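You operate a simulated robot arm through the tools that you are given. There is no shell and no other tool.

The job below is to be done with a simulated robot arm. You get a single attempt, and the scene is never put back.

Task
Put things in order on the top of the island bench. At the end: the worn white wax ring stands where the yellow soft clip stood; the blue soft clip stands where the worn white wax ring stood; the yellow soft clip stands where the orange tension gauge stood; the orange tension gauge stands on top of the purple cover; whatever was shut is shut again. Leave all else as you found it, and nothing knocked over.

The check looks at the end state, three seconds after you hand in, the way a careful person would. Anything else that was tipped, shoved, dropped, spilled or broken makes it a failure. Lids that push on must go on centred and level and be pressed home; caps that screw on are set level and turned clockwise until they are tight.

Robot
A 7-joint arm with a two-finger gripper, fixed in place. Base frame: the origin is on the floor under the middle of its stand, x ahead of it, y to its left, z up; the work surface is at about z = 0.86. Units: m, degrees, N and s.
With the tool pointing down near the work surface it reaches from about 0.34 to 0.72 m from the base axis. Its first joint turns from -66.0 to 66.0 degrees. Payload 2.45 kg.
The tool frame sits at the grasp point between the pads (the TCP): z along the fingers, y along the line on which they close. The tips reach 0.026 m beyond it. The gripper opens to 0.096 m; its body begins 0.069 m behind the TCP.
Orientation is told as [roll, pitch, yaw] about the base's x, y, z axes, in that order, counted from this pose: with the fingers straight down and closing along the base's y, the tool's x points along the base's -x, its y along +y and its z along -z.

Tools
- The arm moves only by the tool servo_tool. Its argument "deltas" is a list of rows, each a list of 7 numbers: the finger opening in m, from 0 to 0.096, then the shift along the base's x, y, z in units of 25 mm (1.0 is 25 mm), then the turn, a rotation vector about the base's x, y, z in units of 8 degrees (1.0 is 8 degrees). In form: [[jaw, tx, ty, tz, rx, ry, rz], ...]. A call has 1 to 20 rows; each row shifts and turns the commanded pose from where the row before left it. A call with a number of a shift or a turn outside -1 to 1 is refused whole. Each row takes 0.2 s and may step no farther than 0.05 m and 8.6 degrees from the row before; otherwise, or with a gripper value out of range, the whole call is refused. A pose out of reach is approached as far as the arm can. The call stops where the force on the tool passes 40 N (or 10 N more than at its start, if that is more) or the arm is blocked; 0.2 s more then pass. The fingers move at their own pace (about 0.05 m/s each) and stop on an object; they squeeze with about 26 N. The grip force told is the motor's: it shows also when the fingers shut on nothing. Time passes only in rows, and 0.2 s behind the last, so rows that do not move let the fingers close. It gives the time, the measured TCP pose, the force on the tool (base axes), the opening and the grip force at its end, in the units of the frame above (readings bear some noise), with the torque about the TCP (base axes, N m) and any sound that the robot's microphone picked up.
- Cameras (640 x 400 px; columns grow to the right, rows downward): "scene" is fixed at [0.1695, -0.3968, 1.4194]; the picture's right is [0.73, -0.68, 0.00], its down [-0.41, -0.44, -0.80] and it looks along [0.54, 0.58, -0.61] (base axes); focal length 312 px, centre (320, 200). "wrist" rides on the gripper at [0.082, 0.003, -0.098] in the tool frame; the picture's right is [-0.04, 1.00, 0.00], its down [-0.73, -0.03, -0.68] and it looks along [-0.68, -0.03, 0.73] (tool axes); focal length 256 px, centre (320, 200). There is no depth. A picture from a camera that has moved, and an enlarged one, comes with that camera's place and axes in the base frame and with its lens.
- camera(camera): a new picture of that camera. No time passes.
- close_up(camera, box): a new picture of the part [left, top, right, bottom] of that camera's present view, enlarged. No time passes.
- finish_job(): hands the job in; it is judged then, once.

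Nothing tells you positions but the pictures and the camera data. Unless the task says otherwise, let go and move clear before handing in.

The tools are called after "Call:" as name(argument=value, ...) on one line, values as JSON. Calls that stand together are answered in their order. servo_tool: Moves the arm, as the interface text tells. Its arguments: {"type":"object","properties":{"deltas":{"type":"array","items":{"type":"array","items":{"type":"number"}}}},"required":["deltas"]} The other tools are called the same way: camera (camera) takes a picture; close_up (camera, box) takes an enlarged picture of a part of a camera's view; finish_job () hands the job in.

At the start:

```text
time: 0.0
position: [0.4204, -0.0753, 1.1854]
ee_rot: [0.1, -0.1, 0.0]
contact_force: [0.0, -0.3, 0.5]
wrist_torque: [-0.01, -0.01, 0.01]
finger_gap: 0.0959
finger_force: 0.0
```

scene: 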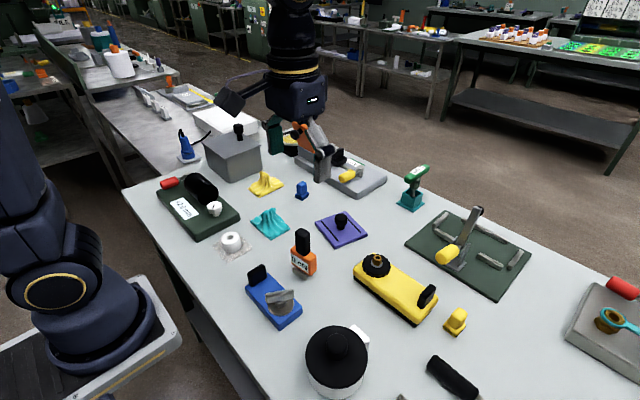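
wrist: 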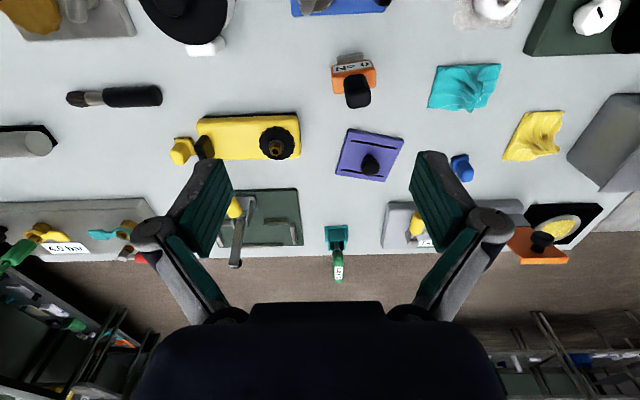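

I see a bench with many items: a purple cover with a black knob, an orange tension gauge, a worn white ring, a small blue clip and a small yellow clip. I'll look closer at each before moving.

Call:
close_up(camera="scene", box=[200, 160, 400, 285])

Call:
close_up(camera="scene", box=[340, 230, 500, 330])

Call:
close_up(camera="scene", box=[140, 110, 300, 210])

Call:
close_up(camera="wrist", box=[140, 40, 340, 165])

Call:
close_up(camera="wrist", box=[320, 40, 520, 165])

```text
3.20 times, centred on (300, 222) of scene
camera zoom: at [0.1695, -0.3968, 1.4194], right [0.73, -0.68, 0.0], down [-0.41, -0.44, -0.8], along [0.54, 0.58, -0.61], focal length 998 px, centre (384, 128)
```

zoom: 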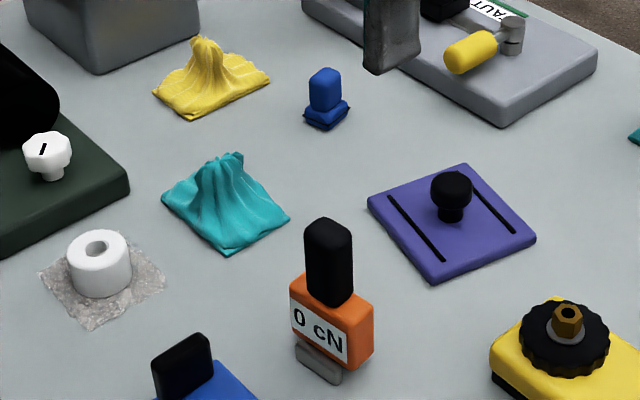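

```text
4.00 times, centred on (420, 280) of scene
camera zoom: at [0.1695, -0.3968, 1.4194], right [0.73, -0.68, 0.0], down [-0.41, -0.44, -0.8], along [0.54, 0.58, -0.61], focal length 1248 px, centre (-80, -120)
```

zoom: 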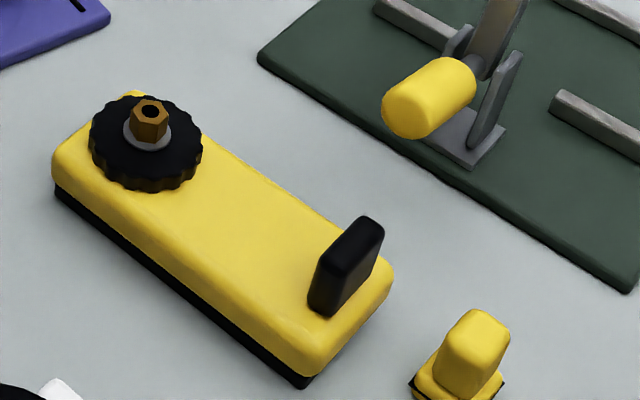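

```text
4.00 times, centred on (220, 160) of scene
camera zoom: at [0.1695, -0.3968, 1.4194], right [0.73, -0.68, 0.0], down [-0.41, -0.44, -0.8], along [0.54, 0.58, -0.61], focal length 1248 px, centre (720, 360)
```

zoom: 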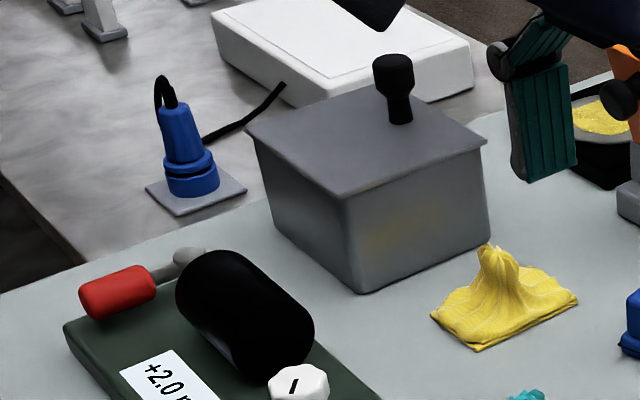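

```text
3.20 times, centred on (240, 102) of wrist
camera zoom: at [0.3404, -0.0703, 1.2858], right [0.04, 1.0, 0.0], down [0.73, -0.03, 0.68], along [0.68, -0.03, -0.73], focal length 819 px, centre (576, 512)
```

zoom: 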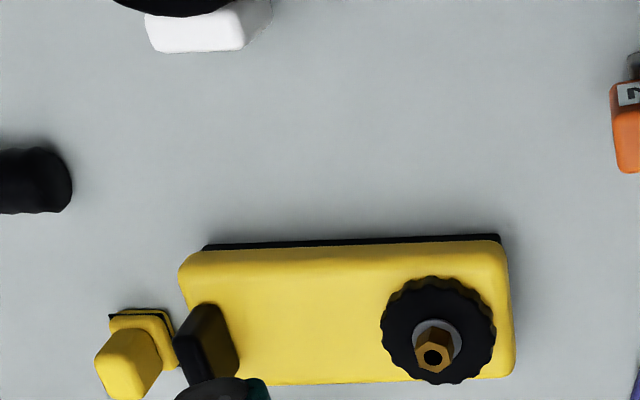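

```text
3.20 times, centred on (420, 102) of wrist
camera zoom: at [0.3404, -0.0703, 1.2858], right [0.04, 1.0, 0.0], down [0.73, -0.03, 0.68], along [0.68, -0.03, -0.73], focal length 819 px, centre (0, 512)
```

zoom: 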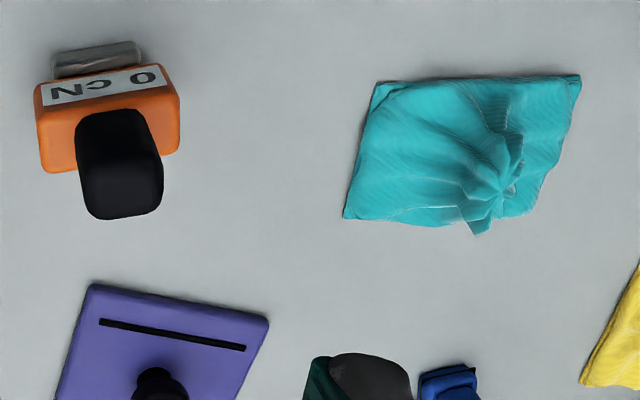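

Positions estimated so far (base frame): gauge about (0.446, -0.033), purple cover about (0.615, 0.005) with a knob in its middle, ring about (0.38, 0.145), blue clip about (0.636, 0.183), yellow clip about (0.582, -0.332). I'll move the arm lower for a closer look at the cover and gauge.

Call:
servo_tool(deltas=[[0.096, 0, 0.5, -0.9, 0, 0, 0], [0.096, 0, 0.5, -0.9, 0, 0, 0], [0.096, 0, 0.5, -0.9, 0, 0, 0], [0.096, 0, 0.5, -0.9, 0, 0, 0], [0.096, 0, 0.5, -0.5, 0, 0, 0], [0.096, 0, 0.5, 0, 0, 0, 0]])

Call:
camera(camera="wrist")

Call:
camera(camera="scene")

```text
time: 1.4
position: [0.423, 0.0009, 1.0852]
ee_rot: [0.0, 0.0, 0.0]
contact_force: [-0.4, 0.7, 0.2]
wrist_torque: [-0.01, 0.03, 0.01]
finger_gap: 0.0959
finger_force: 0.0
```

```text
taken
camera wrist: at [0.3408, 0.0048, 1.1831], right [0.04, 1.0, 0.0], down [0.73, -0.03, 0.68], along [0.68, -0.03, -0.73], focal length 256 px, centre (320, 200)
```

wrist: 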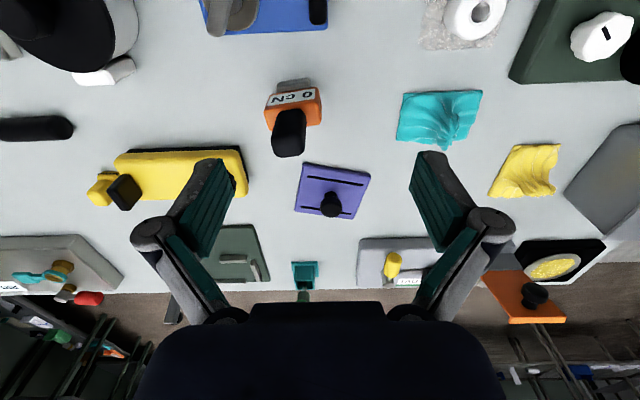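

```text
taken
```

scene: 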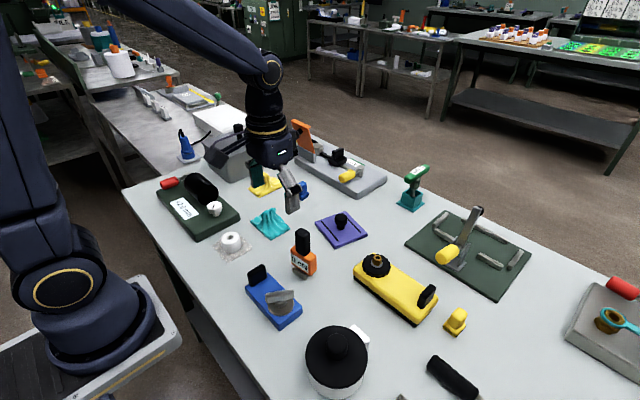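

The view is clear; I'll zoom into the gauge and cover, and the ring and the clips.

Call:
close_up(camera="wrist", box=[250, 70, 400, 230])

Call:
close_up(camera="wrist", box=[400, 0, 560, 100])

Call:
close_up(camera="wrist", box=[60, 130, 260, 255])

Call:
close_up(camera="scene", box=[250, 205, 390, 295])

Call:
close_up(camera="scene", box=[190, 205, 290, 270])

```text
2.50 times, centred on (325, 150) of wrist
camera zoom: at [0.3408, 0.0048, 1.1831], right [0.04, 1.0, 0.0], down [0.73, -0.03, 0.68], along [0.68, -0.03, -0.73], focal length 640 px, centre (308, 325)
```

zoom: 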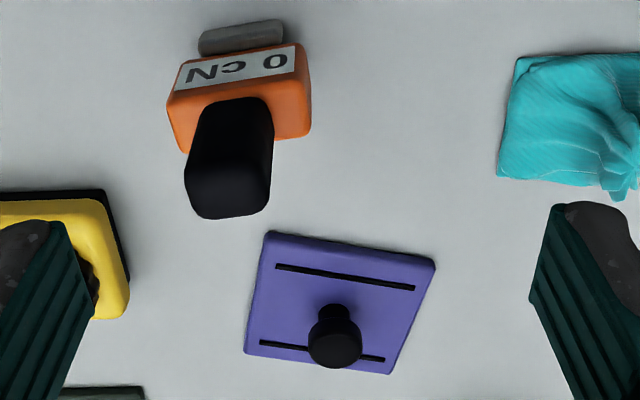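

```text
4.00 times, centred on (480, 50) of wrist
camera zoom: at [0.3408, 0.0048, 1.1831], right [0.04, 1.0, 0.0], down [0.73, -0.03, 0.68], along [0.68, -0.03, -0.73], focal length 1024 px, centre (-320, 800)
```

zoom: 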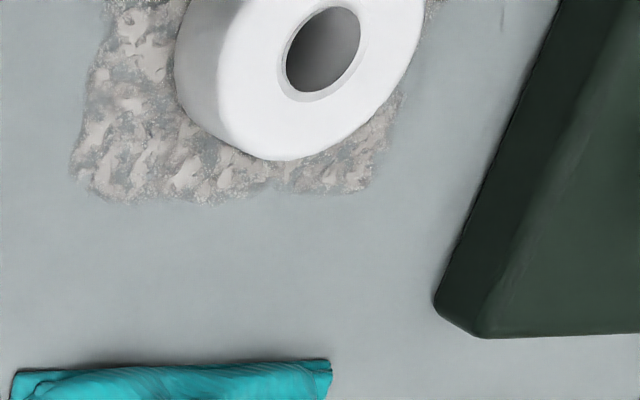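

```text
3.20 times, centred on (160, 192) of wrist
camera zoom: at [0.3408, 0.0048, 1.1831], right [0.04, 1.0, 0.0], down [0.73, -0.03, 0.68], along [0.68, -0.03, -0.73], focal length 819 px, centre (832, 224)
```

zoom: 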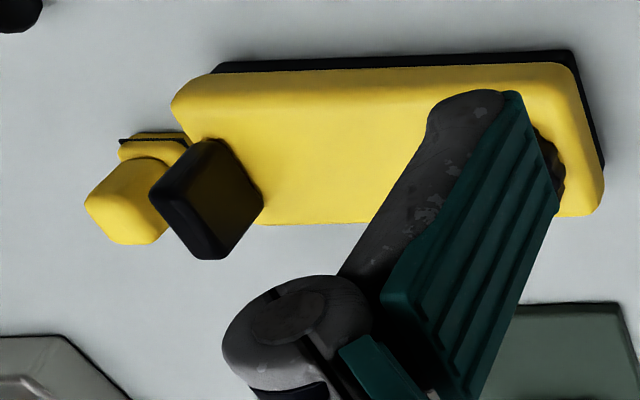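

```text
4.44 times, centred on (320, 250) of scene
camera zoom: at [0.1695, -0.3968, 1.4194], right [0.73, -0.68, 0.0], down [-0.41, -0.44, -0.8], along [0.54, 0.58, -0.61], focal length 1386 px, centre (320, -22)
```

zoom: 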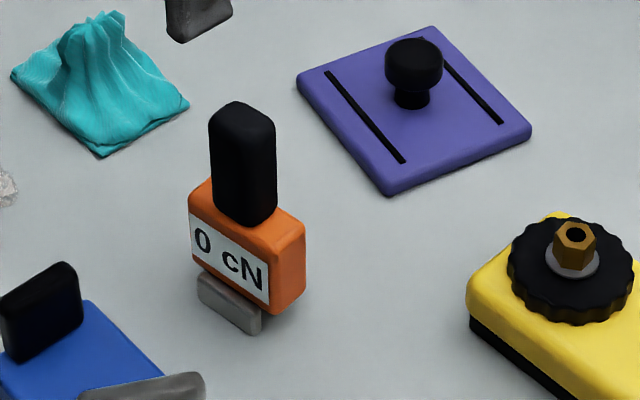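

```text
6.15 times, centred on (240, 238) of scene
camera zoom: at [0.1695, -0.3968, 1.4194], right [0.73, -0.68, 0.0], down [-0.41, -0.44, -0.8], along [0.54, 0.58, -0.61], focal length 1919 px, centre (812, -31)
```

zoom: 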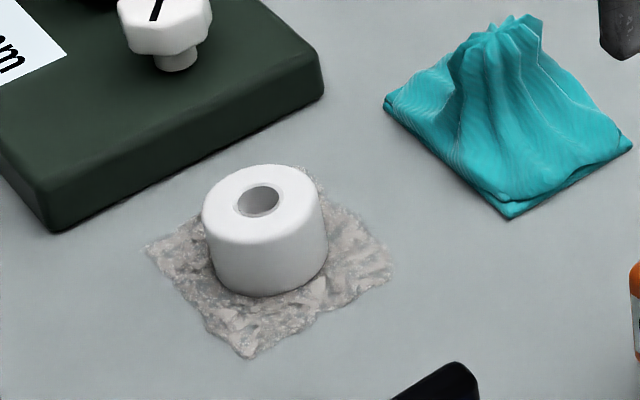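

The gauge is about 0.12 m tall, with a black handle above an orange body on a narrow foot. The cover is a plate of about 0.1 m with a central knob and two dark lines. I'll go closer to judge whether the lines are raised or cut in, and how high the knob is.

Call:
servo_tool(deltas=[[0.096, 0.8, 0.5, 0, 0, 0, 0], [0.096, 0.8, 0.5, -0.5, 0, 0, 0], [0.096, 0.8, 0.5, -0.8, 0, 0, 0], [0.096, 0.7, 0.5, -0.8, 0, 0, 0], [0.096, 0, 0, -0.9, 0, 0, 0]])

Call:
camera(camera="wrist")

Call:
close_up(camera="wrist", box=[220, 60, 420, 185])

```text
time: 2.6
position: [0.5, 0.0519, 1.0088]
ee_rot: [0.0, 0.0, 0.0]
contact_force: [-0.3, 0.0, 0.4]
wrist_torque: [0.0, -0.02, 0.0]
finger_gap: 0.0959
finger_force: 0.0
```

```text
taken
camera wrist: at [0.4177, 0.0554, 1.1078], right [0.04, 1.0, 0.0], down [0.73, -0.03, 0.68], along [0.68, -0.03, -0.73], focal length 256 px, centre (320, 200)
```

wrist: 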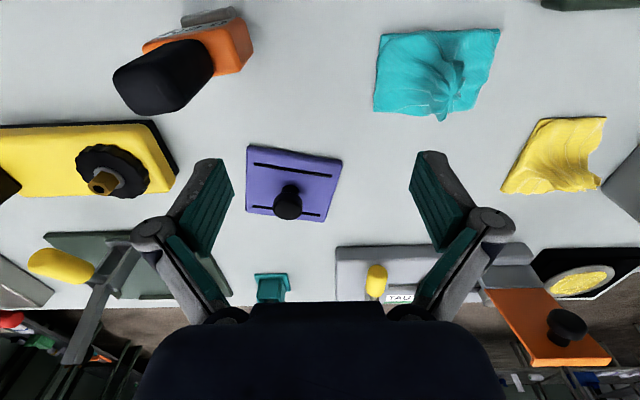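

```text
3.20 times, centred on (320, 122) of wrist
camera zoom: at [0.4177, 0.0554, 1.1078], right [0.04, 1.0, 0.0], down [0.73, -0.03, 0.68], along [0.68, -0.03, -0.73], focal length 819 px, centre (320, 448)
```

zoom: 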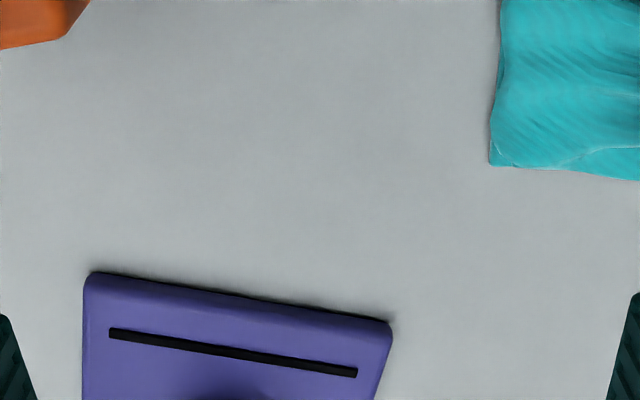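

Call:
close_up(camera="wrist", box=[230, 135, 350, 230])

Call:
close_up(camera="scene", box=[305, 200, 375, 255])

Call:
close_up(camera="scene", box=[280, 220, 330, 285])

```text
4.21 times, centred on (290, 182) of wrist
camera zoom: at [0.4177, 0.0554, 1.1078], right [0.04, 1.0, 0.0], down [0.73, -0.03, 0.68], along [0.68, -0.03, -0.73], focal length 1078 px, centre (446, 274)
```

zoom: 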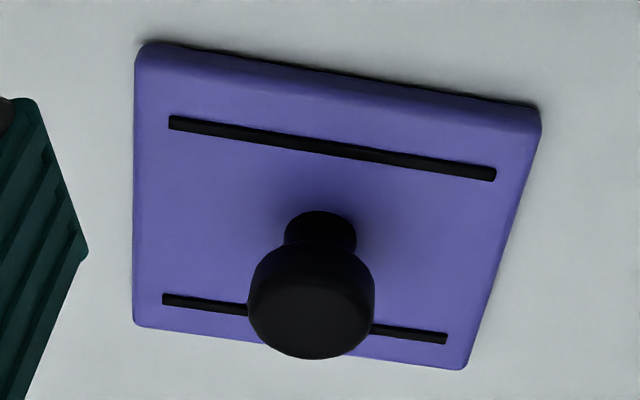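

```text
7.27 times, centred on (340, 228) of scene
camera zoom: at [0.1696, -0.3968, 1.4194], right [0.73, -0.68, 0.0], down [-0.41, -0.44, -0.8], along [0.54, 0.58, -0.61], focal length 2268 px, centre (174, 0)
```

zoom: 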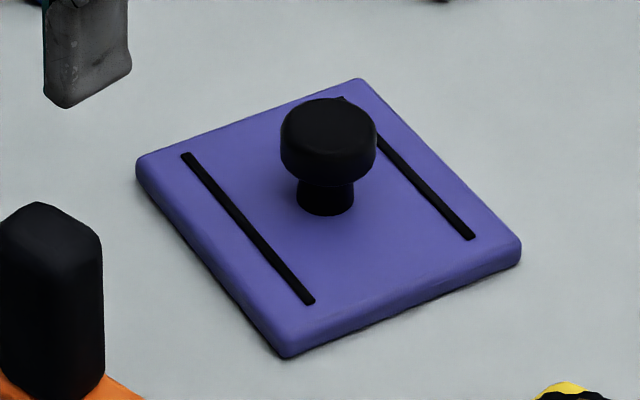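

```text
6.15 times, centred on (305, 252) of scene
camera zoom: at [0.1696, -0.3968, 1.4194], right [0.73, -0.68, 0.0], down [-0.41, -0.44, -0.8], along [0.54, 0.58, -0.61], focal length 1919 px, centre (412, -123)
```

zoom: 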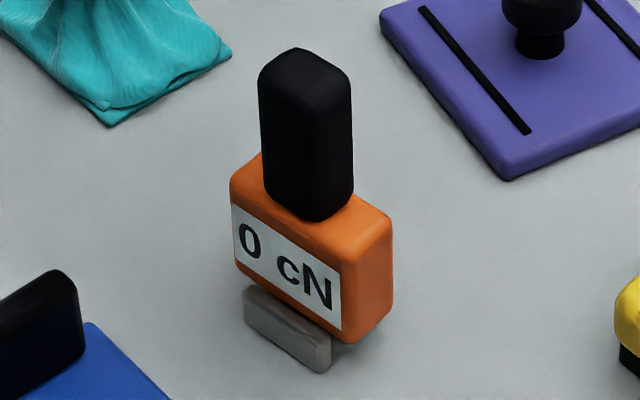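

I'll zoom in tighter on the gauge foot to see its shape, since it has to stand stably on the cover.

Call:
close_up(camera="scene", box=[288, 256, 324, 280])

Call:
close_up(camera="wrist", box=[100, 0, 270, 120])

Call:
close_up(camera="scene", box=[430, 295, 480, 345])

Call:
close_up(camera="scene", box=[275, 165, 345, 215])

```text
16.00 times, centred on (306, 268) of scene
camera zoom: at [0.1696, -0.3968, 1.4194], right [0.73, -0.68, 0.0], down [-0.41, -0.44, -0.8], along [0.54, 0.58, -0.61], focal length 4990 px, centre (544, -888)
```

zoom: 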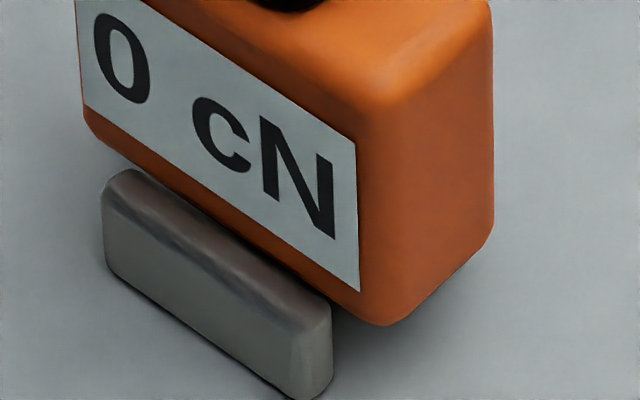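

```text
3.33 times, centred on (185, 60) of wrist
camera zoom: at [0.4177, 0.0554, 1.1078], right [0.04, 1.0, 0.0], down [0.73, -0.03, 0.68], along [0.68, -0.03, -0.73], focal length 853 px, centre (770, 667)
```

zoom: 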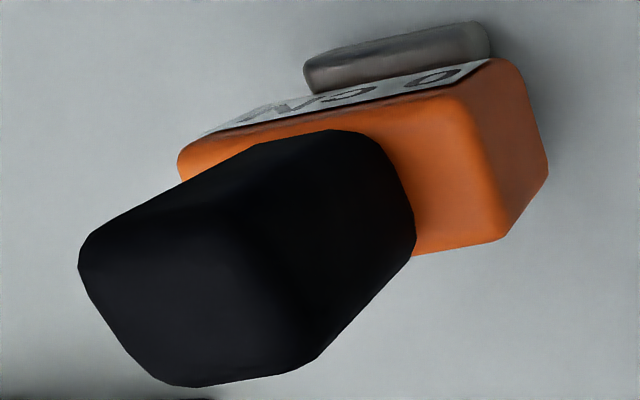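

```text
8.00 times, centred on (455, 320) of scene
camera zoom: at [0.1696, -0.3968, 1.4194], right [0.73, -0.68, 0.0], down [-0.41, -0.44, -0.8], along [0.54, 0.58, -0.61], focal length 2495 px, centre (-760, -760)
```

zoom: 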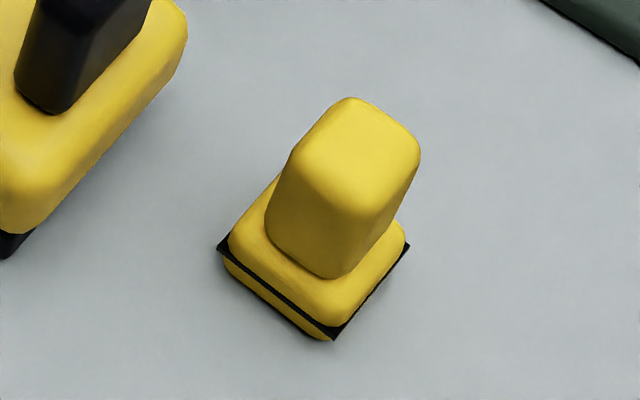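

```text
8.00 times, centred on (310, 190) of scene
camera zoom: at [0.1696, -0.3968, 1.4194], right [0.73, -0.68, 0.0], down [-0.41, -0.44, -0.8], along [0.54, 0.58, -0.61], focal length 2495 px, centre (400, 280)
```

zoom: 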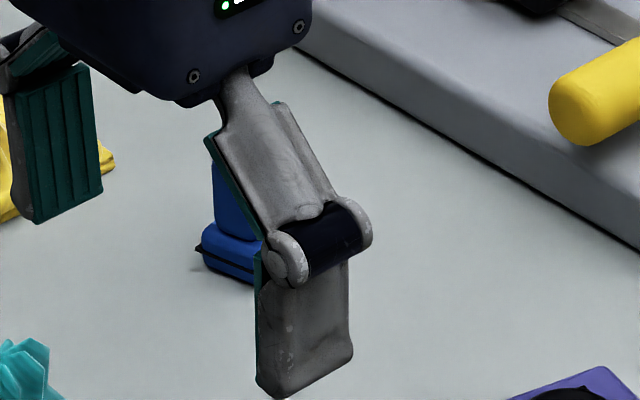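

The gauge's label face looks toward the base and is turned about 6° to the left; its handle top is near (0.463, -0.030, 0.979). I'll move above it with a small yaw and check alignment before descending.

Call:
servo_tool(deltas=[[0.096, 0, 0, 1.0, 0, 0, 0], [0.096, 0, 0, 0.5, 0, 0, 0.4], [0.096, -0.5, -0.9, 0, 0, 0, 0.4], [0.096, -0.5, -0.9, 0, 0, 0, 0], [0.096, -0.5, -0.9, 0, 0, 0, 0], [0.096, -0.02, -0.58, 0, 0, 0, 0], [0.096, 0, 0, 0, 0, 0, 0]])

Call:
camera(camera="wrist")

Call:
close_up(camera="scene", box=[240, 180, 380, 290])

```text
time: 4.2
position: [0.4617, -0.0312, 1.047]
ee_rot: [0.0, -0.1, 6.4]
contact_force: [-0.3, 0.9, 0.7]
wrist_torque: [-0.02, -0.02, -0.01]
finger_gap: 0.0962
finger_force: 0.0
```

```text
taken
camera wrist: at [0.3805, -0.0372, 1.1462], right [-0.07, 1.0, 0.0], down [0.73, 0.05, 0.68], along [0.68, 0.05, -0.73], focal length 256 px, centre (320, 200)
```

wrist: 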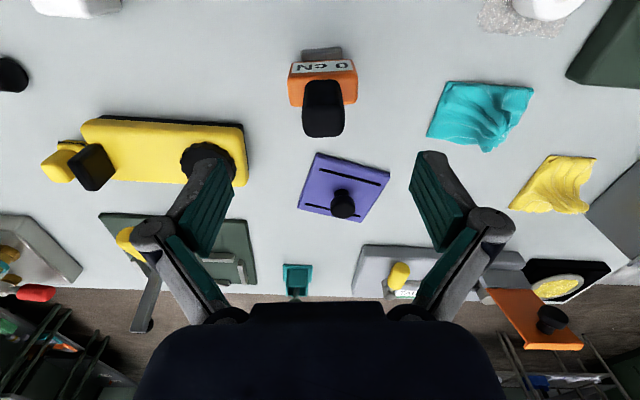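

```text
3.64 times, centred on (310, 235) of scene
camera zoom: at [0.1695, -0.3968, 1.4194], right [0.73, -0.68, 0.0], down [-0.41, -0.44, -0.8], along [0.54, 0.58, -0.61], focal length 1134 px, centre (356, 73)
```

zoom: 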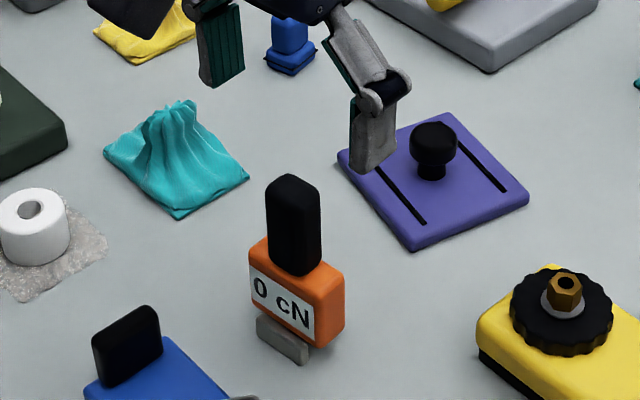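

Call:
close_up(camera="wrist", box=[270, 40, 380, 150])

```text
3.64 times, centred on (325, 95) of wrist
camera zoom: at [0.3805, -0.0372, 1.1462], right [-0.07, 1.0, 0.0], down [0.73, 0.05, 0.68], along [0.68, 0.05, -0.73], focal length 931 px, centre (302, 582)
```

zoom: 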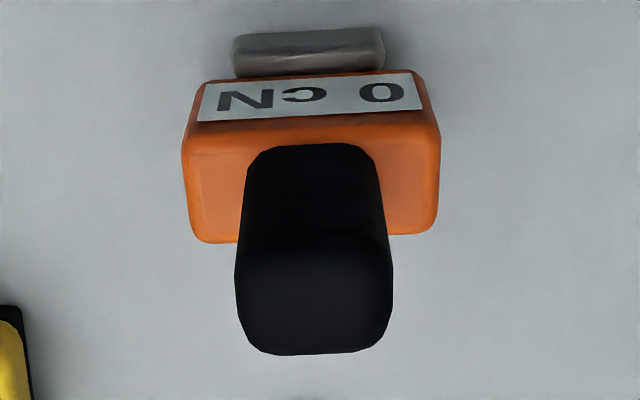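

The gripper axis sits within 2 mm of the handle centre and the yaw matches. I'll descend so the pads take the black handle, close, and lift slightly while watching the force.

Call:
servo_tool(deltas=[[0.096, 0, 0.08, -1.0, 0, 0, 0], [0.096, 0, 0, -1.0, 0, 0, 0], [0.096, 0, 0, -1.0, 0, 0, 0], [0.096, 0, 0, -0.84, 0, 0, 0], [0.096, 0, 0, 0, 0, 0, 0]])

Call:
close_up(camera="scene", box=[250, 190, 370, 290])

Call:
camera(camera="wrist")

```text
time: 5.4
position: [0.4624, -0.0291, 0.9503]
ee_rot: [0.0, 0.0, 6.4]
contact_force: [0.1, -0.6, 0.7]
wrist_torque: [0.03, -0.04, -0.02]
finger_gap: 0.0958
finger_force: 0.0
```

```text
4.00 times, centred on (310, 240) of scene
camera zoom: at [0.1695, -0.3968, 1.4194], right [0.73, -0.68, 0.0], down [-0.41, -0.44, -0.8], along [0.54, 0.58, -0.61], focal length 1248 px, centre (360, 40)
```

zoom: 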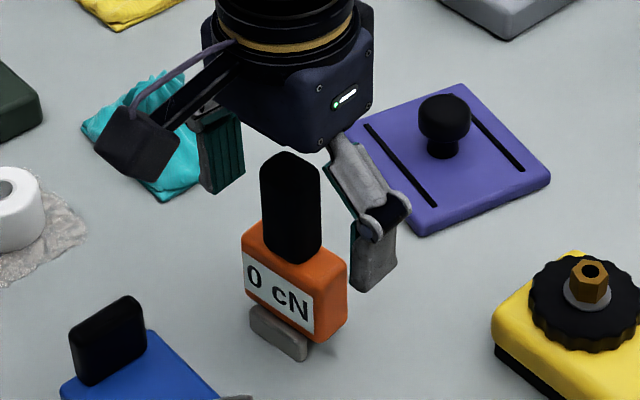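

```text
taken
camera wrist: at [0.3808, -0.0347, 1.0493], right [-0.07, 1.0, 0.0], down [0.73, 0.05, 0.68], along [0.68, 0.05, -0.73], focal length 256 px, centre (320, 200)
```

wrist: 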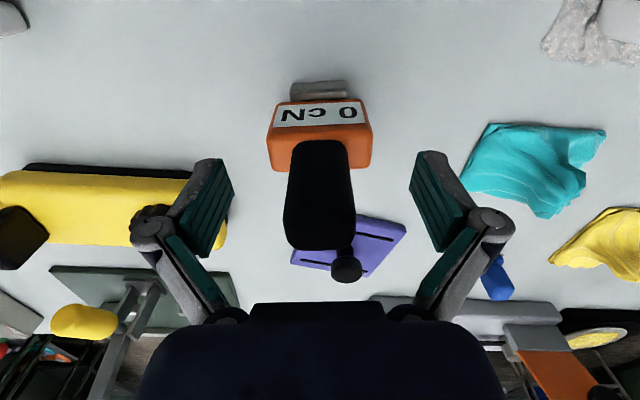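

Call:
servo_tool(deltas=[[0.0, 0, 0, 0, 0, 0, 0], [0.0, 0, 0, 0, 0, 0, 0], [0.0, 0, 0, 0, 0, 0, 0], [0.0, 0, 0, 0, 0, 0, 0], [0.0, 0, 0, 0, 0, 0, 0], [0.0, 0, 0, 0, 0, 0, 0]])

Call:
close_up(camera="scene", box=[250, 190, 370, 290])

```text
time: 6.8
position: [0.4627, -0.0305, 0.9523]
ee_rot: [0.1, -0.3, 6.4]
contact_force: [-1.8, 2.3, 39.8]
wrist_torque: [0.09, 0.18, 0.05]
finger_gap: 0.0294
finger_force: 25.7
```

```text
4.00 times, centred on (310, 240) of scene
camera zoom: at [0.1689, -0.3967, 1.4195], right [0.73, -0.68, 0.0], down [-0.41, -0.44, -0.8], along [0.54, 0.58, -0.61], focal length 1248 px, centre (360, 40)
```

zoom: 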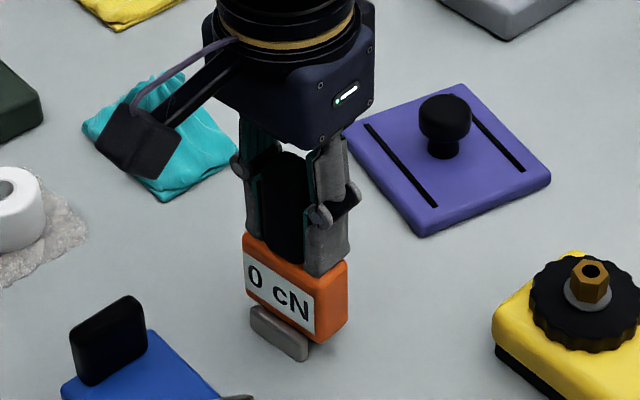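

The gauge is gripped (29 mm) but the fingertips press on the body's shoulder with ~40 N, so I'll raise to relieve that and lift slowly.

Call:
servo_tool(deltas=[[0.0, 0, 0, 0.2, 0, 0, 0], [0.0, 0, 0, 0.4, 0, 0, 0], [0.0, 0, 0, 0.6, 0, 0, 0], [0.0, 0, 0, 0.8, 0, 0, 0], [0.0, 0, 0, 0, 0, 0, 0]])

Call:
close_up(camera="scene", box=[250, 170, 370, 290])

```text
time: 8.0
position: [0.462, -0.03, 1.0003]
ee_rot: [0.0, 0.0, 6.5]
contact_force: [0.7, 0.3, -0.4]
wrist_torque: [0.01, -0.02, 0.02]
finger_gap: 0.0296
finger_force: 26.3
```

```text
3.33 times, centred on (310, 230) of scene
camera zoom: at [0.1695, -0.3968, 1.4194], right [0.73, -0.68, 0.0], down [-0.41, -0.44, -0.8], along [0.54, 0.58, -0.61], focal length 1040 px, centre (353, 100)
```

zoom: 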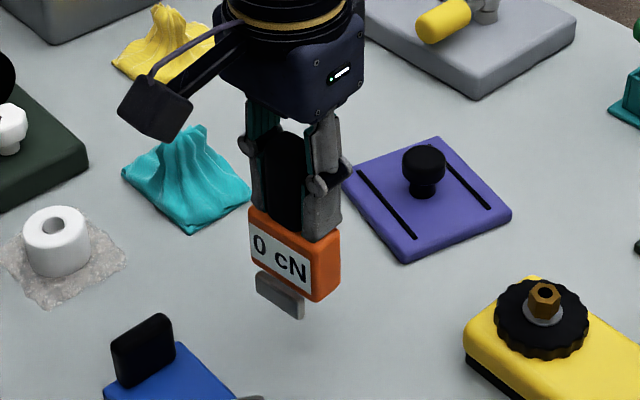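

The gauge is lifted cleanly. Before placing it, I'll raise it and tilt it a little toward the scene camera to see what it stands on.

Call:
servo_tool(deltas=[[0.0, 0, 0, 1.0, 0, 0, 0], [0.0, 0, 0, 1.0, 0, 0, 0], [0.0, 0, 0, 1.0, 0, 0, 0], [0.0, 0, 0, 1.0, 0, 0, 0], [0.0, 0, 0, 1.0, 0, 0, 0], [0.0, 0, 0, 1.0, 0, 0, 0], [0.0, 0, 0, 1.0, 0, 0, 0], [0.0, 0, 0, 1.0, 0, 0, 0], [0.0, 0, 0, 0, -0.6, 0.5, 0], [0.0, 0, 0, 0, -0.6, 0.5, 0], [0.0, 0, 0, 0, -0.6, 0.5, 0], [0.0, 0, 0, 0, -0.6, 0.5, 0], [0.0, 0, 0, 0, -0.6, 0.5, 0], [0.0, 0, 0, 0, 0, 0, 0]])

Call:
camera(camera="scene")

```text
time: 11.0
position: [0.4612, -0.0303, 1.2006]
ee_rot: [-23.0, 22.0, 1.9]
contact_force: [0.0, -0.3, -0.1]
wrist_torque: [0.02, -0.03, 0.02]
finger_gap: 0.0293
finger_force: 25.4
```

```text
taken
```

scene: 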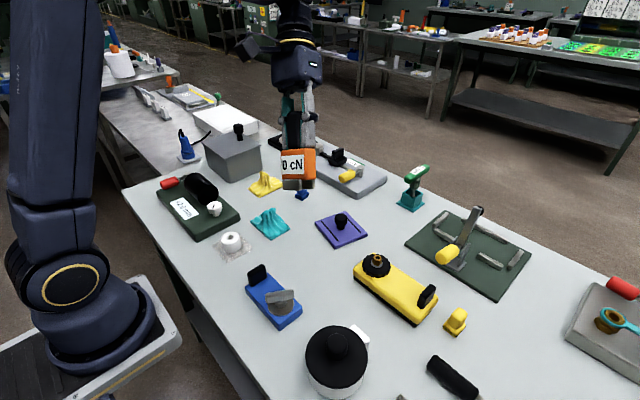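

Call:
close_up(camera="scene", box=[260, 70, 340, 210])

Call:
close_up(camera="scene", box=[270, 140, 330, 200])

```text
2.86 times, centred on (300, 140) of scene
camera zoom: at [0.1696, -0.3968, 1.4194], right [0.73, -0.68, 0.0], down [-0.41, -0.44, -0.8], along [0.54, 0.58, -0.61], focal length 891 px, centre (377, 371)
```

zoom: 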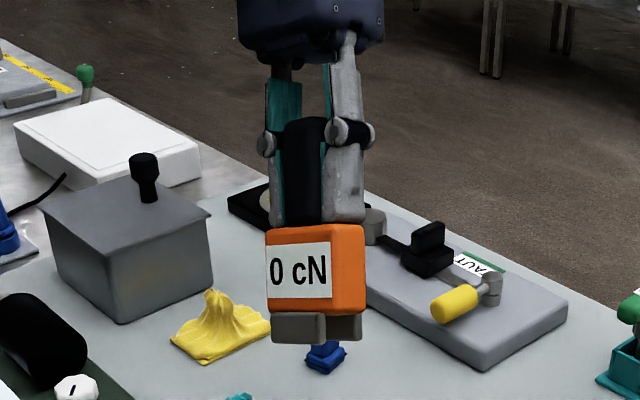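

```text
6.67 times, centred on (300, 170) of scene
camera zoom: at [0.1696, -0.3968, 1.4194], right [0.73, -0.68, 0.0], down [-0.41, -0.44, -0.8], along [0.54, 0.58, -0.61], focal length 2079 px, centre (453, 400)
```

zoom: 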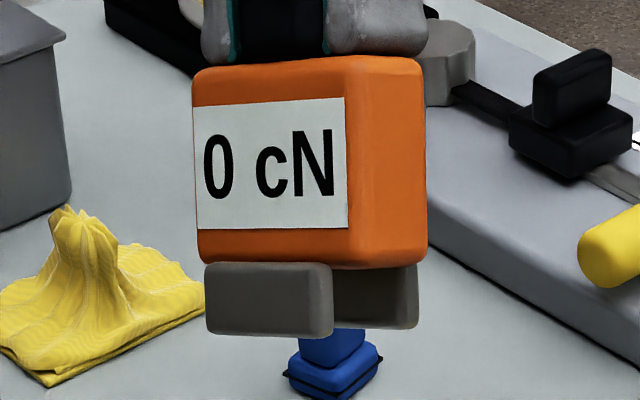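

The gauge stands on two bars (front and rear), with a footprint of about 41 × 37 mm. It fits on the -y side of the cover's knob, between the dark lines, if turned about 71°. I'll undo the tilt, rotate, and hover above that spot.

Call:
servo_tool(deltas=[[0.0, 0, 0, 0, 0.6, -0.5, 0], [0.0, 0, 0, 0, 0.6, -0.5, 0], [0.0, 0, 0, 0, 0.6, -0.5, 0], [0.0, 0, 0, 0, 0.6, -0.5, 0], [0.0, 0, 0, 0, 0.6, -0.5, 0], [0.0, 0.6, 0, 0, 0, 0, 0.98], [0.0, 0.6, 0, 0, 0, 0, 0.98], [0.0, 0.6, 0, 0, 0, 0, 0.98], [0.0, 0.6, 0, 0, 0, 0, 0.98], [0.0, 0.6, 0, 0, 0, 0, 0.98], [0.0, 0.6, 0, -0.8, 0, 0, 0.98], [0.0, 0.6, 0, -0.8, 0, 0, 0.98], [0.0, 0.6, 0.05, -0.8, 0, 0, 0.98], [0.0, 0.6, 0.05, -0.8, 0, 0, 0.98], [0.0, 0.6, 0.05, -0.8, 0, 0, 0], [0.0, 0, 0, 0, 0, 0, 0]])

Call:
camera(camera="wrist")

Call:
camera(camera="scene")

```text
time: 14.4
position: [0.6119, -0.026, 1.1006]
ee_rot: [0.0, 0.0, 76.9]
contact_force: [-0.4, 0.0, -1.1]
wrist_torque: [0.02, 0.01, 0.01]
finger_gap: 0.0292
finger_force: 26.1
```

```text
taken
camera wrist: at [0.5909, -0.1044, 1.2], right [-0.96, 0.26, 0.0], down [0.19, 0.71, 0.68], along [0.18, 0.66, -0.73], focal length 256 px, centre (320, 200)
```

wrist: 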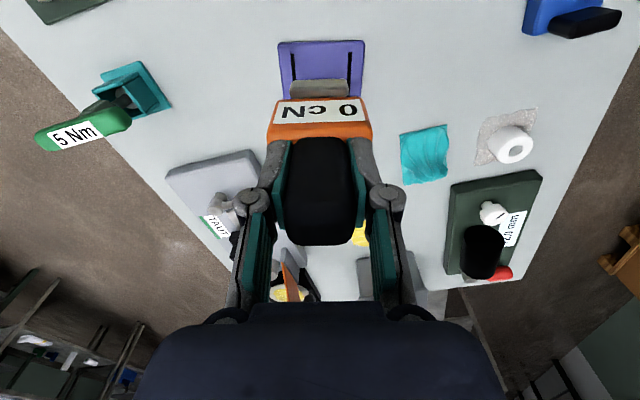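

```text
taken
```

scene: 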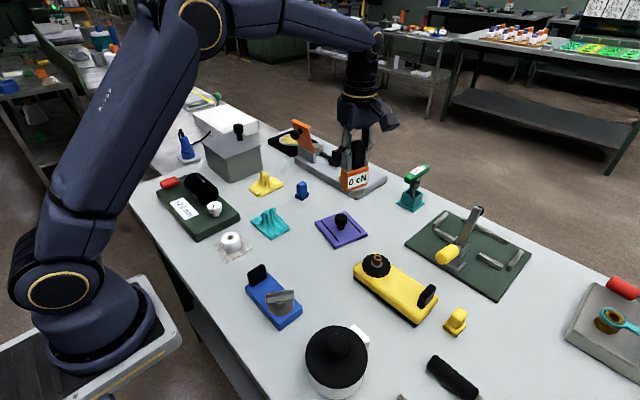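

Call:
close_up(camera="wrist", box=[250, 30, 390, 150])

Call:
close_up(camera="scene", box=[290, 130, 410, 260])

```text
3.33 times, centred on (320, 90) of wrist
camera zoom: at [0.5909, -0.1044, 1.2], right [-0.96, 0.26, 0.0], down [0.19, 0.71, 0.68], along [0.18, 0.66, -0.73], focal length 853 px, centre (320, 567)
```

zoom: 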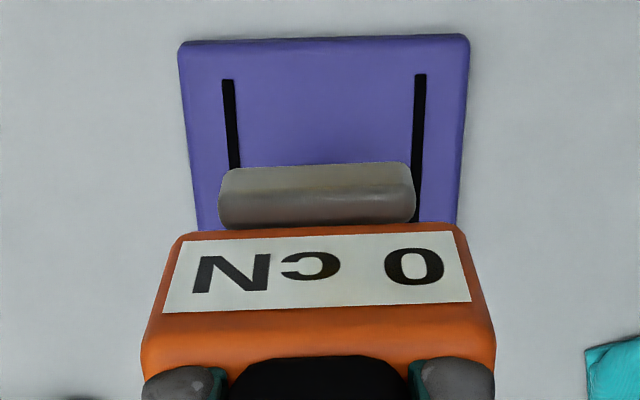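

```text
3.08 times, centred on (350, 195) of scene
camera zoom: at [0.1696, -0.3968, 1.4194], right [0.73, -0.68, 0.0], down [-0.41, -0.44, -0.8], along [0.54, 0.58, -0.61], focal length 960 px, centre (228, 215)
```

zoom: 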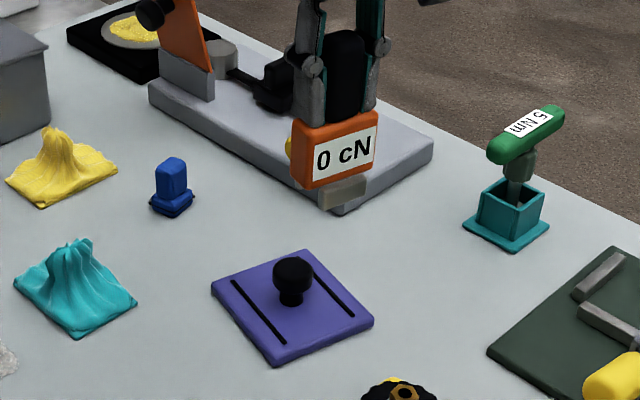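

The cover's near edge is aligned with the gauge to within about 1°. I'll lower to just above knob height and compare the gap with the knob.

Call:
servo_tool(deltas=[[0.0, 0.01, 0.04, -1.0, 0, 0, 0], [0.0, 0, 0, -1.0, 0, 0, 0], [0.0, 0, 0, -1.0, 0, 0, 0], [0.0, 0, 0, -0.7, 0, 0, 0], [0.0, 0, 0, 0, 0, 0, 0]])

Call:
close_up(camera="scene", box=[300, 175, 390, 255])

Call:
close_up(camera="wrist", box=[230, 40, 410, 170])

```text
time: 15.6
position: [0.6132, -0.0257, 1.0096]
ee_rot: [0.0, 0.0, 77.0]
contact_force: [0.3, 0.3, -2.3]
wrist_torque: [0.0, -0.02, 0.01]
finger_gap: 0.0295
finger_force: 25.7
```

```text
5.00 times, centred on (345, 215) of scene
camera zoom: at [0.1696, -0.3968, 1.4194], right [0.73, -0.68, 0.0], down [-0.41, -0.44, -0.8], along [0.54, 0.58, -0.61], focal length 1559 px, centre (195, 125)
```

zoom: 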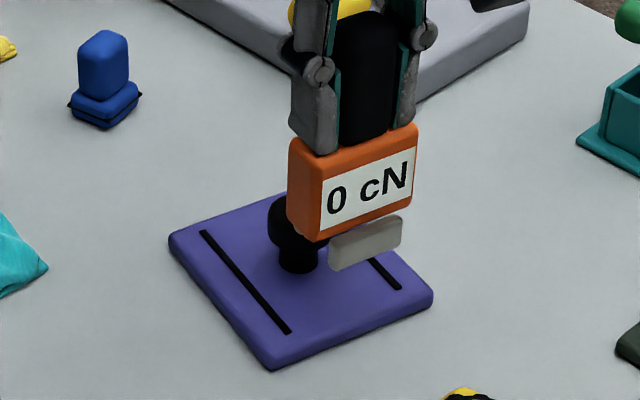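

```text
3.08 times, centred on (320, 105) of wrist
camera zoom: at [0.5907, -0.103, 1.1082], right [-0.96, 0.26, 0.0], down [0.19, 0.71, 0.68], along [0.18, 0.65, -0.73], focal length 788 px, centre (320, 492)
```

zoom: 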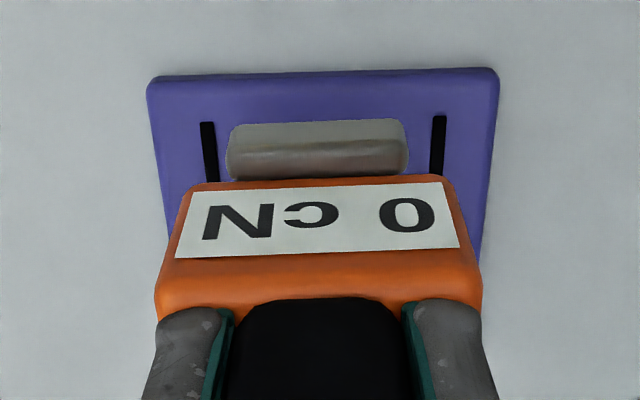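

I want to know whether the dark lines on the cover are raised, and how far the knob is from the body, so I'll zoom in strongly.

Call:
close_up(camera="scene", box=[328, 230, 348, 244])

Call:
close_up(camera="scene", box=[325, 200, 375, 235])

Call:
close_up(camera="wrist", box=[268, 55, 308, 105])

```text
16.00 times, centred on (338, 237) of scene
camera zoom: at [0.1696, -0.3968, 1.4194], right [0.73, -0.68, 0.0], down [-0.41, -0.44, -0.8], along [0.54, 0.58, -0.61], focal length 4990 px, centre (32, -392)
```

zoom: 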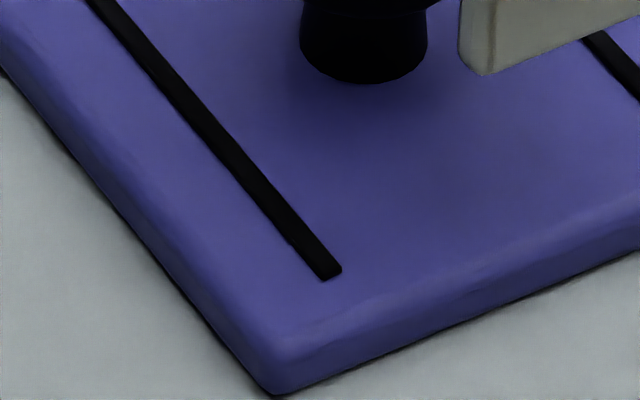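

```text
11.43 times, centred on (350, 218) of scene
camera zoom: at [0.1696, -0.3968, 1.4194], right [0.73, -0.68, 0.0], down [-0.41, -0.44, -0.8], along [0.54, 0.58, -0.61], focal length 3564 px, centre (-23, 0)
```

zoom: 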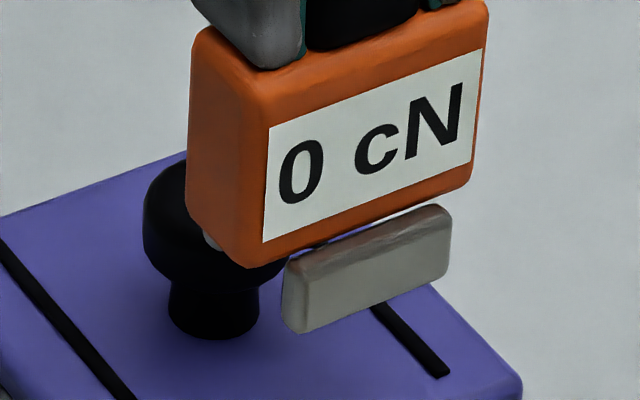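

```text
8.00 times, centred on (288, 80) of wrist
camera zoom: at [0.5907, -0.103, 1.1082], right [-0.96, 0.26, 0.0], down [0.19, 0.71, 0.68], along [0.18, 0.65, -0.73], focal length 2048 px, centre (576, 1160)
```

zoom: 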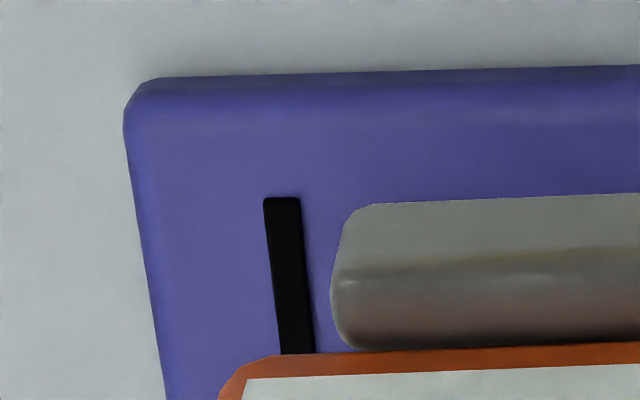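

The lines look like thin strips, so I'll keep the feet between them. The knob's head is a disc about 34 mm wide and its top is near z 0.90. I'll lower in small steps, checking the force as the rear foot passes beside it.

Call:
servo_tool(deltas=[[0.0, 0, 0, -0.4, 0, 0, 0], [0.0, 0, 0, -0.15, 0, 0, 0], [0.0, 0, 0, -0.1, 0, 0, 0], [0.0, 0, 0, -0.1, 0, 0, 0], [0.0, 0, 0, -0.1, 0, 0, 0]])

Call:
close_up(camera="scene", box=[325, 200, 375, 250])

Call:
close_up(camera="wrist", box=[230, 40, 410, 170])

```text
time: 16.8
position: [0.6124, -0.0246, 0.9876]
ee_rot: [0.1, 0.0, 77.0]
contact_force: [0.1, 0.3, -0.6]
wrist_torque: [0.01, -0.01, 0.0]
finger_gap: 0.0295
finger_force: 26.0
```

```text
8.00 times, centred on (350, 225) of scene
camera zoom: at [0.1696, -0.3968, 1.4194], right [0.73, -0.68, 0.0], down [-0.41, -0.44, -0.8], along [0.54, 0.58, -0.61], focal length 2495 px, centre (80, 0)
```

zoom: 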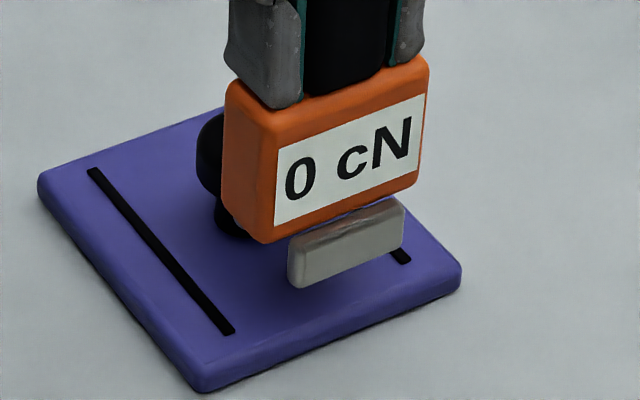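

```text
3.08 times, centred on (320, 105) of wrist
camera zoom: at [0.5901, -0.1028, 1.0861], right [-0.96, 0.26, 0.0], down [0.19, 0.71, 0.68], along [0.18, 0.66, -0.73], focal length 788 px, centre (320, 492)
```

zoom: 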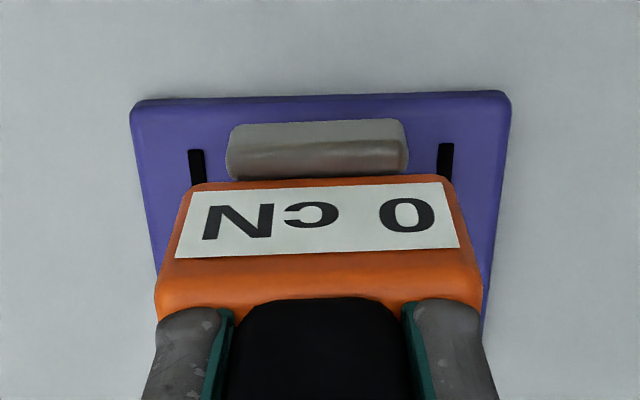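

No contact while passing the knob's top. The front foot would overhang the cover's edge by about 4 mm, so I'll nudge it 1 mm toward the knob, watching the lateral force.

Call:
servo_tool(deltas=[[0.0, 0.01, 0.04, 0, 0, 0, 0], [0.0, 0, 0, 0, 0, 0, 0]])

```text
time: 17.4
position: [0.6115, -0.024, 0.9868]
ee_rot: [0.0, 0.1, 76.9]
contact_force: [-0.7, -0.2, -1.3]
wrist_torque: [-0.03, 0.05, 0.0]
finger_gap: 0.0294
finger_force: 25.6
```

Call:
servo_tool(deltas=[[0.0, 0.01, 0.04, 0, 0, 0, 0], [0.0, 0, 0, 0, 0, 0, 0]])

Call:
close_up(camera="wrist", box=[230, 40, 410, 170])

Call:
close_up(camera="scene", box=[325, 200, 375, 250])

```text
time: 18.0
position: [0.613, -0.0228, 0.9866]
ee_rot: [0.0, 0.0, 77.0]
contact_force: [-0.5, 0.1, -1.2]
wrist_torque: [-0.01, -0.03, -0.02]
finger_gap: 0.0292
finger_force: 25.5
```

```text
3.08 times, centred on (320, 105) of wrist
camera zoom: at [0.5907, -0.1006, 1.0862], right [-0.96, 0.26, 0.0], down [0.19, 0.71, 0.68], along [0.18, 0.65, -0.73], focal length 788 px, centre (320, 492)
```

zoom: 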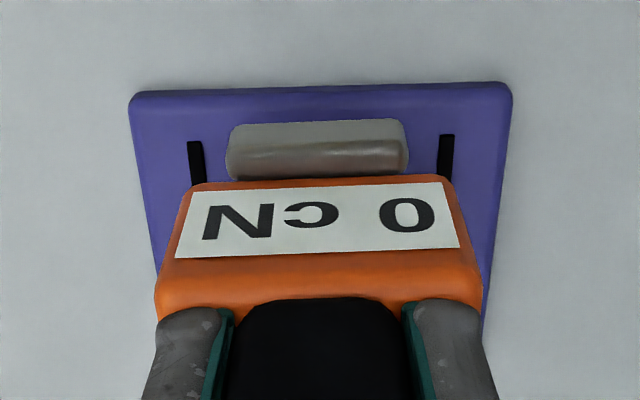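

```text
8.00 times, centred on (350, 225) of scene
camera zoom: at [0.1696, -0.3968, 1.4194], right [0.73, -0.68, 0.0], down [-0.41, -0.44, -0.8], along [0.54, 0.58, -0.61], focal length 2495 px, centre (80, 0)
```

zoom: 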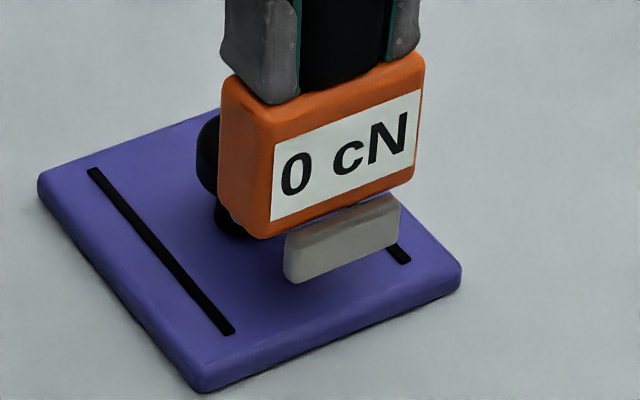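

Overhang is now about 2.5 mm with no lateral contact. I'll lower toward the cover surface.

Call:
servo_tool(deltas=[[0.0, 0, 0, -0.3, 0, 0, 0], [0.0, 0, 0, -0.3, 0, 0, 0], [0.0, 0, 0, -0.12, 0, 0, 0], [0.0, 0, 0, 0, 0, 0, 0]])

Call:
close_up(camera="scene", box=[325, 200, 375, 250])

```text
time: 19.0
position: [0.6118, -0.0231, 0.9684]
ee_rot: [0.0, 0.0, 77.0]
contact_force: [-0.5, 0.9, -1.4]
wrist_torque: [0.0, 0.0, -0.04]
finger_gap: 0.0293
finger_force: 25.3
```

```text
8.00 times, centred on (350, 225) of scene
camera zoom: at [0.1696, -0.3968, 1.4194], right [0.73, -0.68, 0.0], down [-0.41, -0.44, -0.8], along [0.54, 0.58, -0.61], focal length 2495 px, centre (80, 0)
```

zoom: 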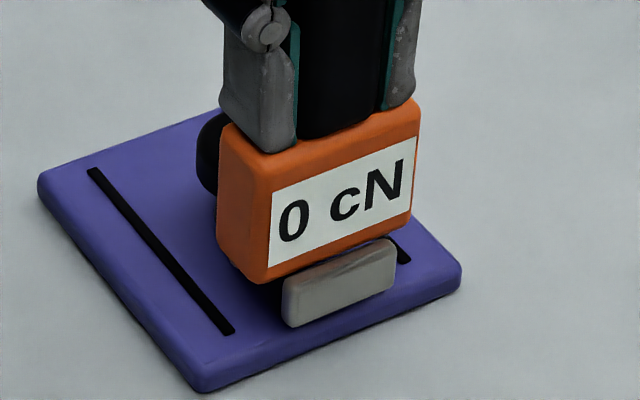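

Call:
servo_tool(deltas=[[0.0, 0, 0, -0.08, 0, 0, 0], [0.0, 0, 0, -0.06, 0, 0, 0], [0.0, 0, 0, -0.04, 0, 0, 0], [0.0, 0, 0, 0, 0, 0, 0]])

Call:
close_up(camera="scene", box=[325, 200, 375, 250])

```text
time: 20.0
position: [0.6121, -0.022, 0.9644]
ee_rot: [0.0, 0.0, 76.9]
contact_force: [0.2, 0.0, -0.3]
wrist_torque: [-0.01, -0.03, -0.02]
finger_gap: 0.0293
finger_force: 25.9
```

```text
8.00 times, centred on (350, 225) of scene
camera zoom: at [0.1695, -0.3968, 1.4194], right [0.73, -0.68, 0.0], down [-0.41, -0.44, -0.8], along [0.54, 0.58, -0.61], focal length 2495 px, centre (80, 0)
```

zoom: 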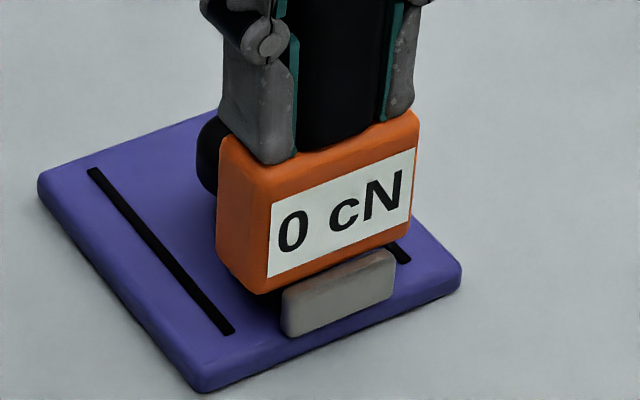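

Call:
servo_tool(deltas=[[0.0, 0, 0, -0.04, 0, 0, 0], [0.0, 0, 0, -0.04, 0, 0, 0], [0.0, 0, 0, 0, 0, 0, 0]])

```text
time: 20.8
position: [0.6135, -0.0241, 0.9653]
ee_rot: [-0.2, 0.0, 76.9]
contact_force: [-4.9, -0.4, 21.7]
wrist_torque: [0.11, 0.3, 0.0]
finger_gap: 0.0292
finger_force: 25.9
```

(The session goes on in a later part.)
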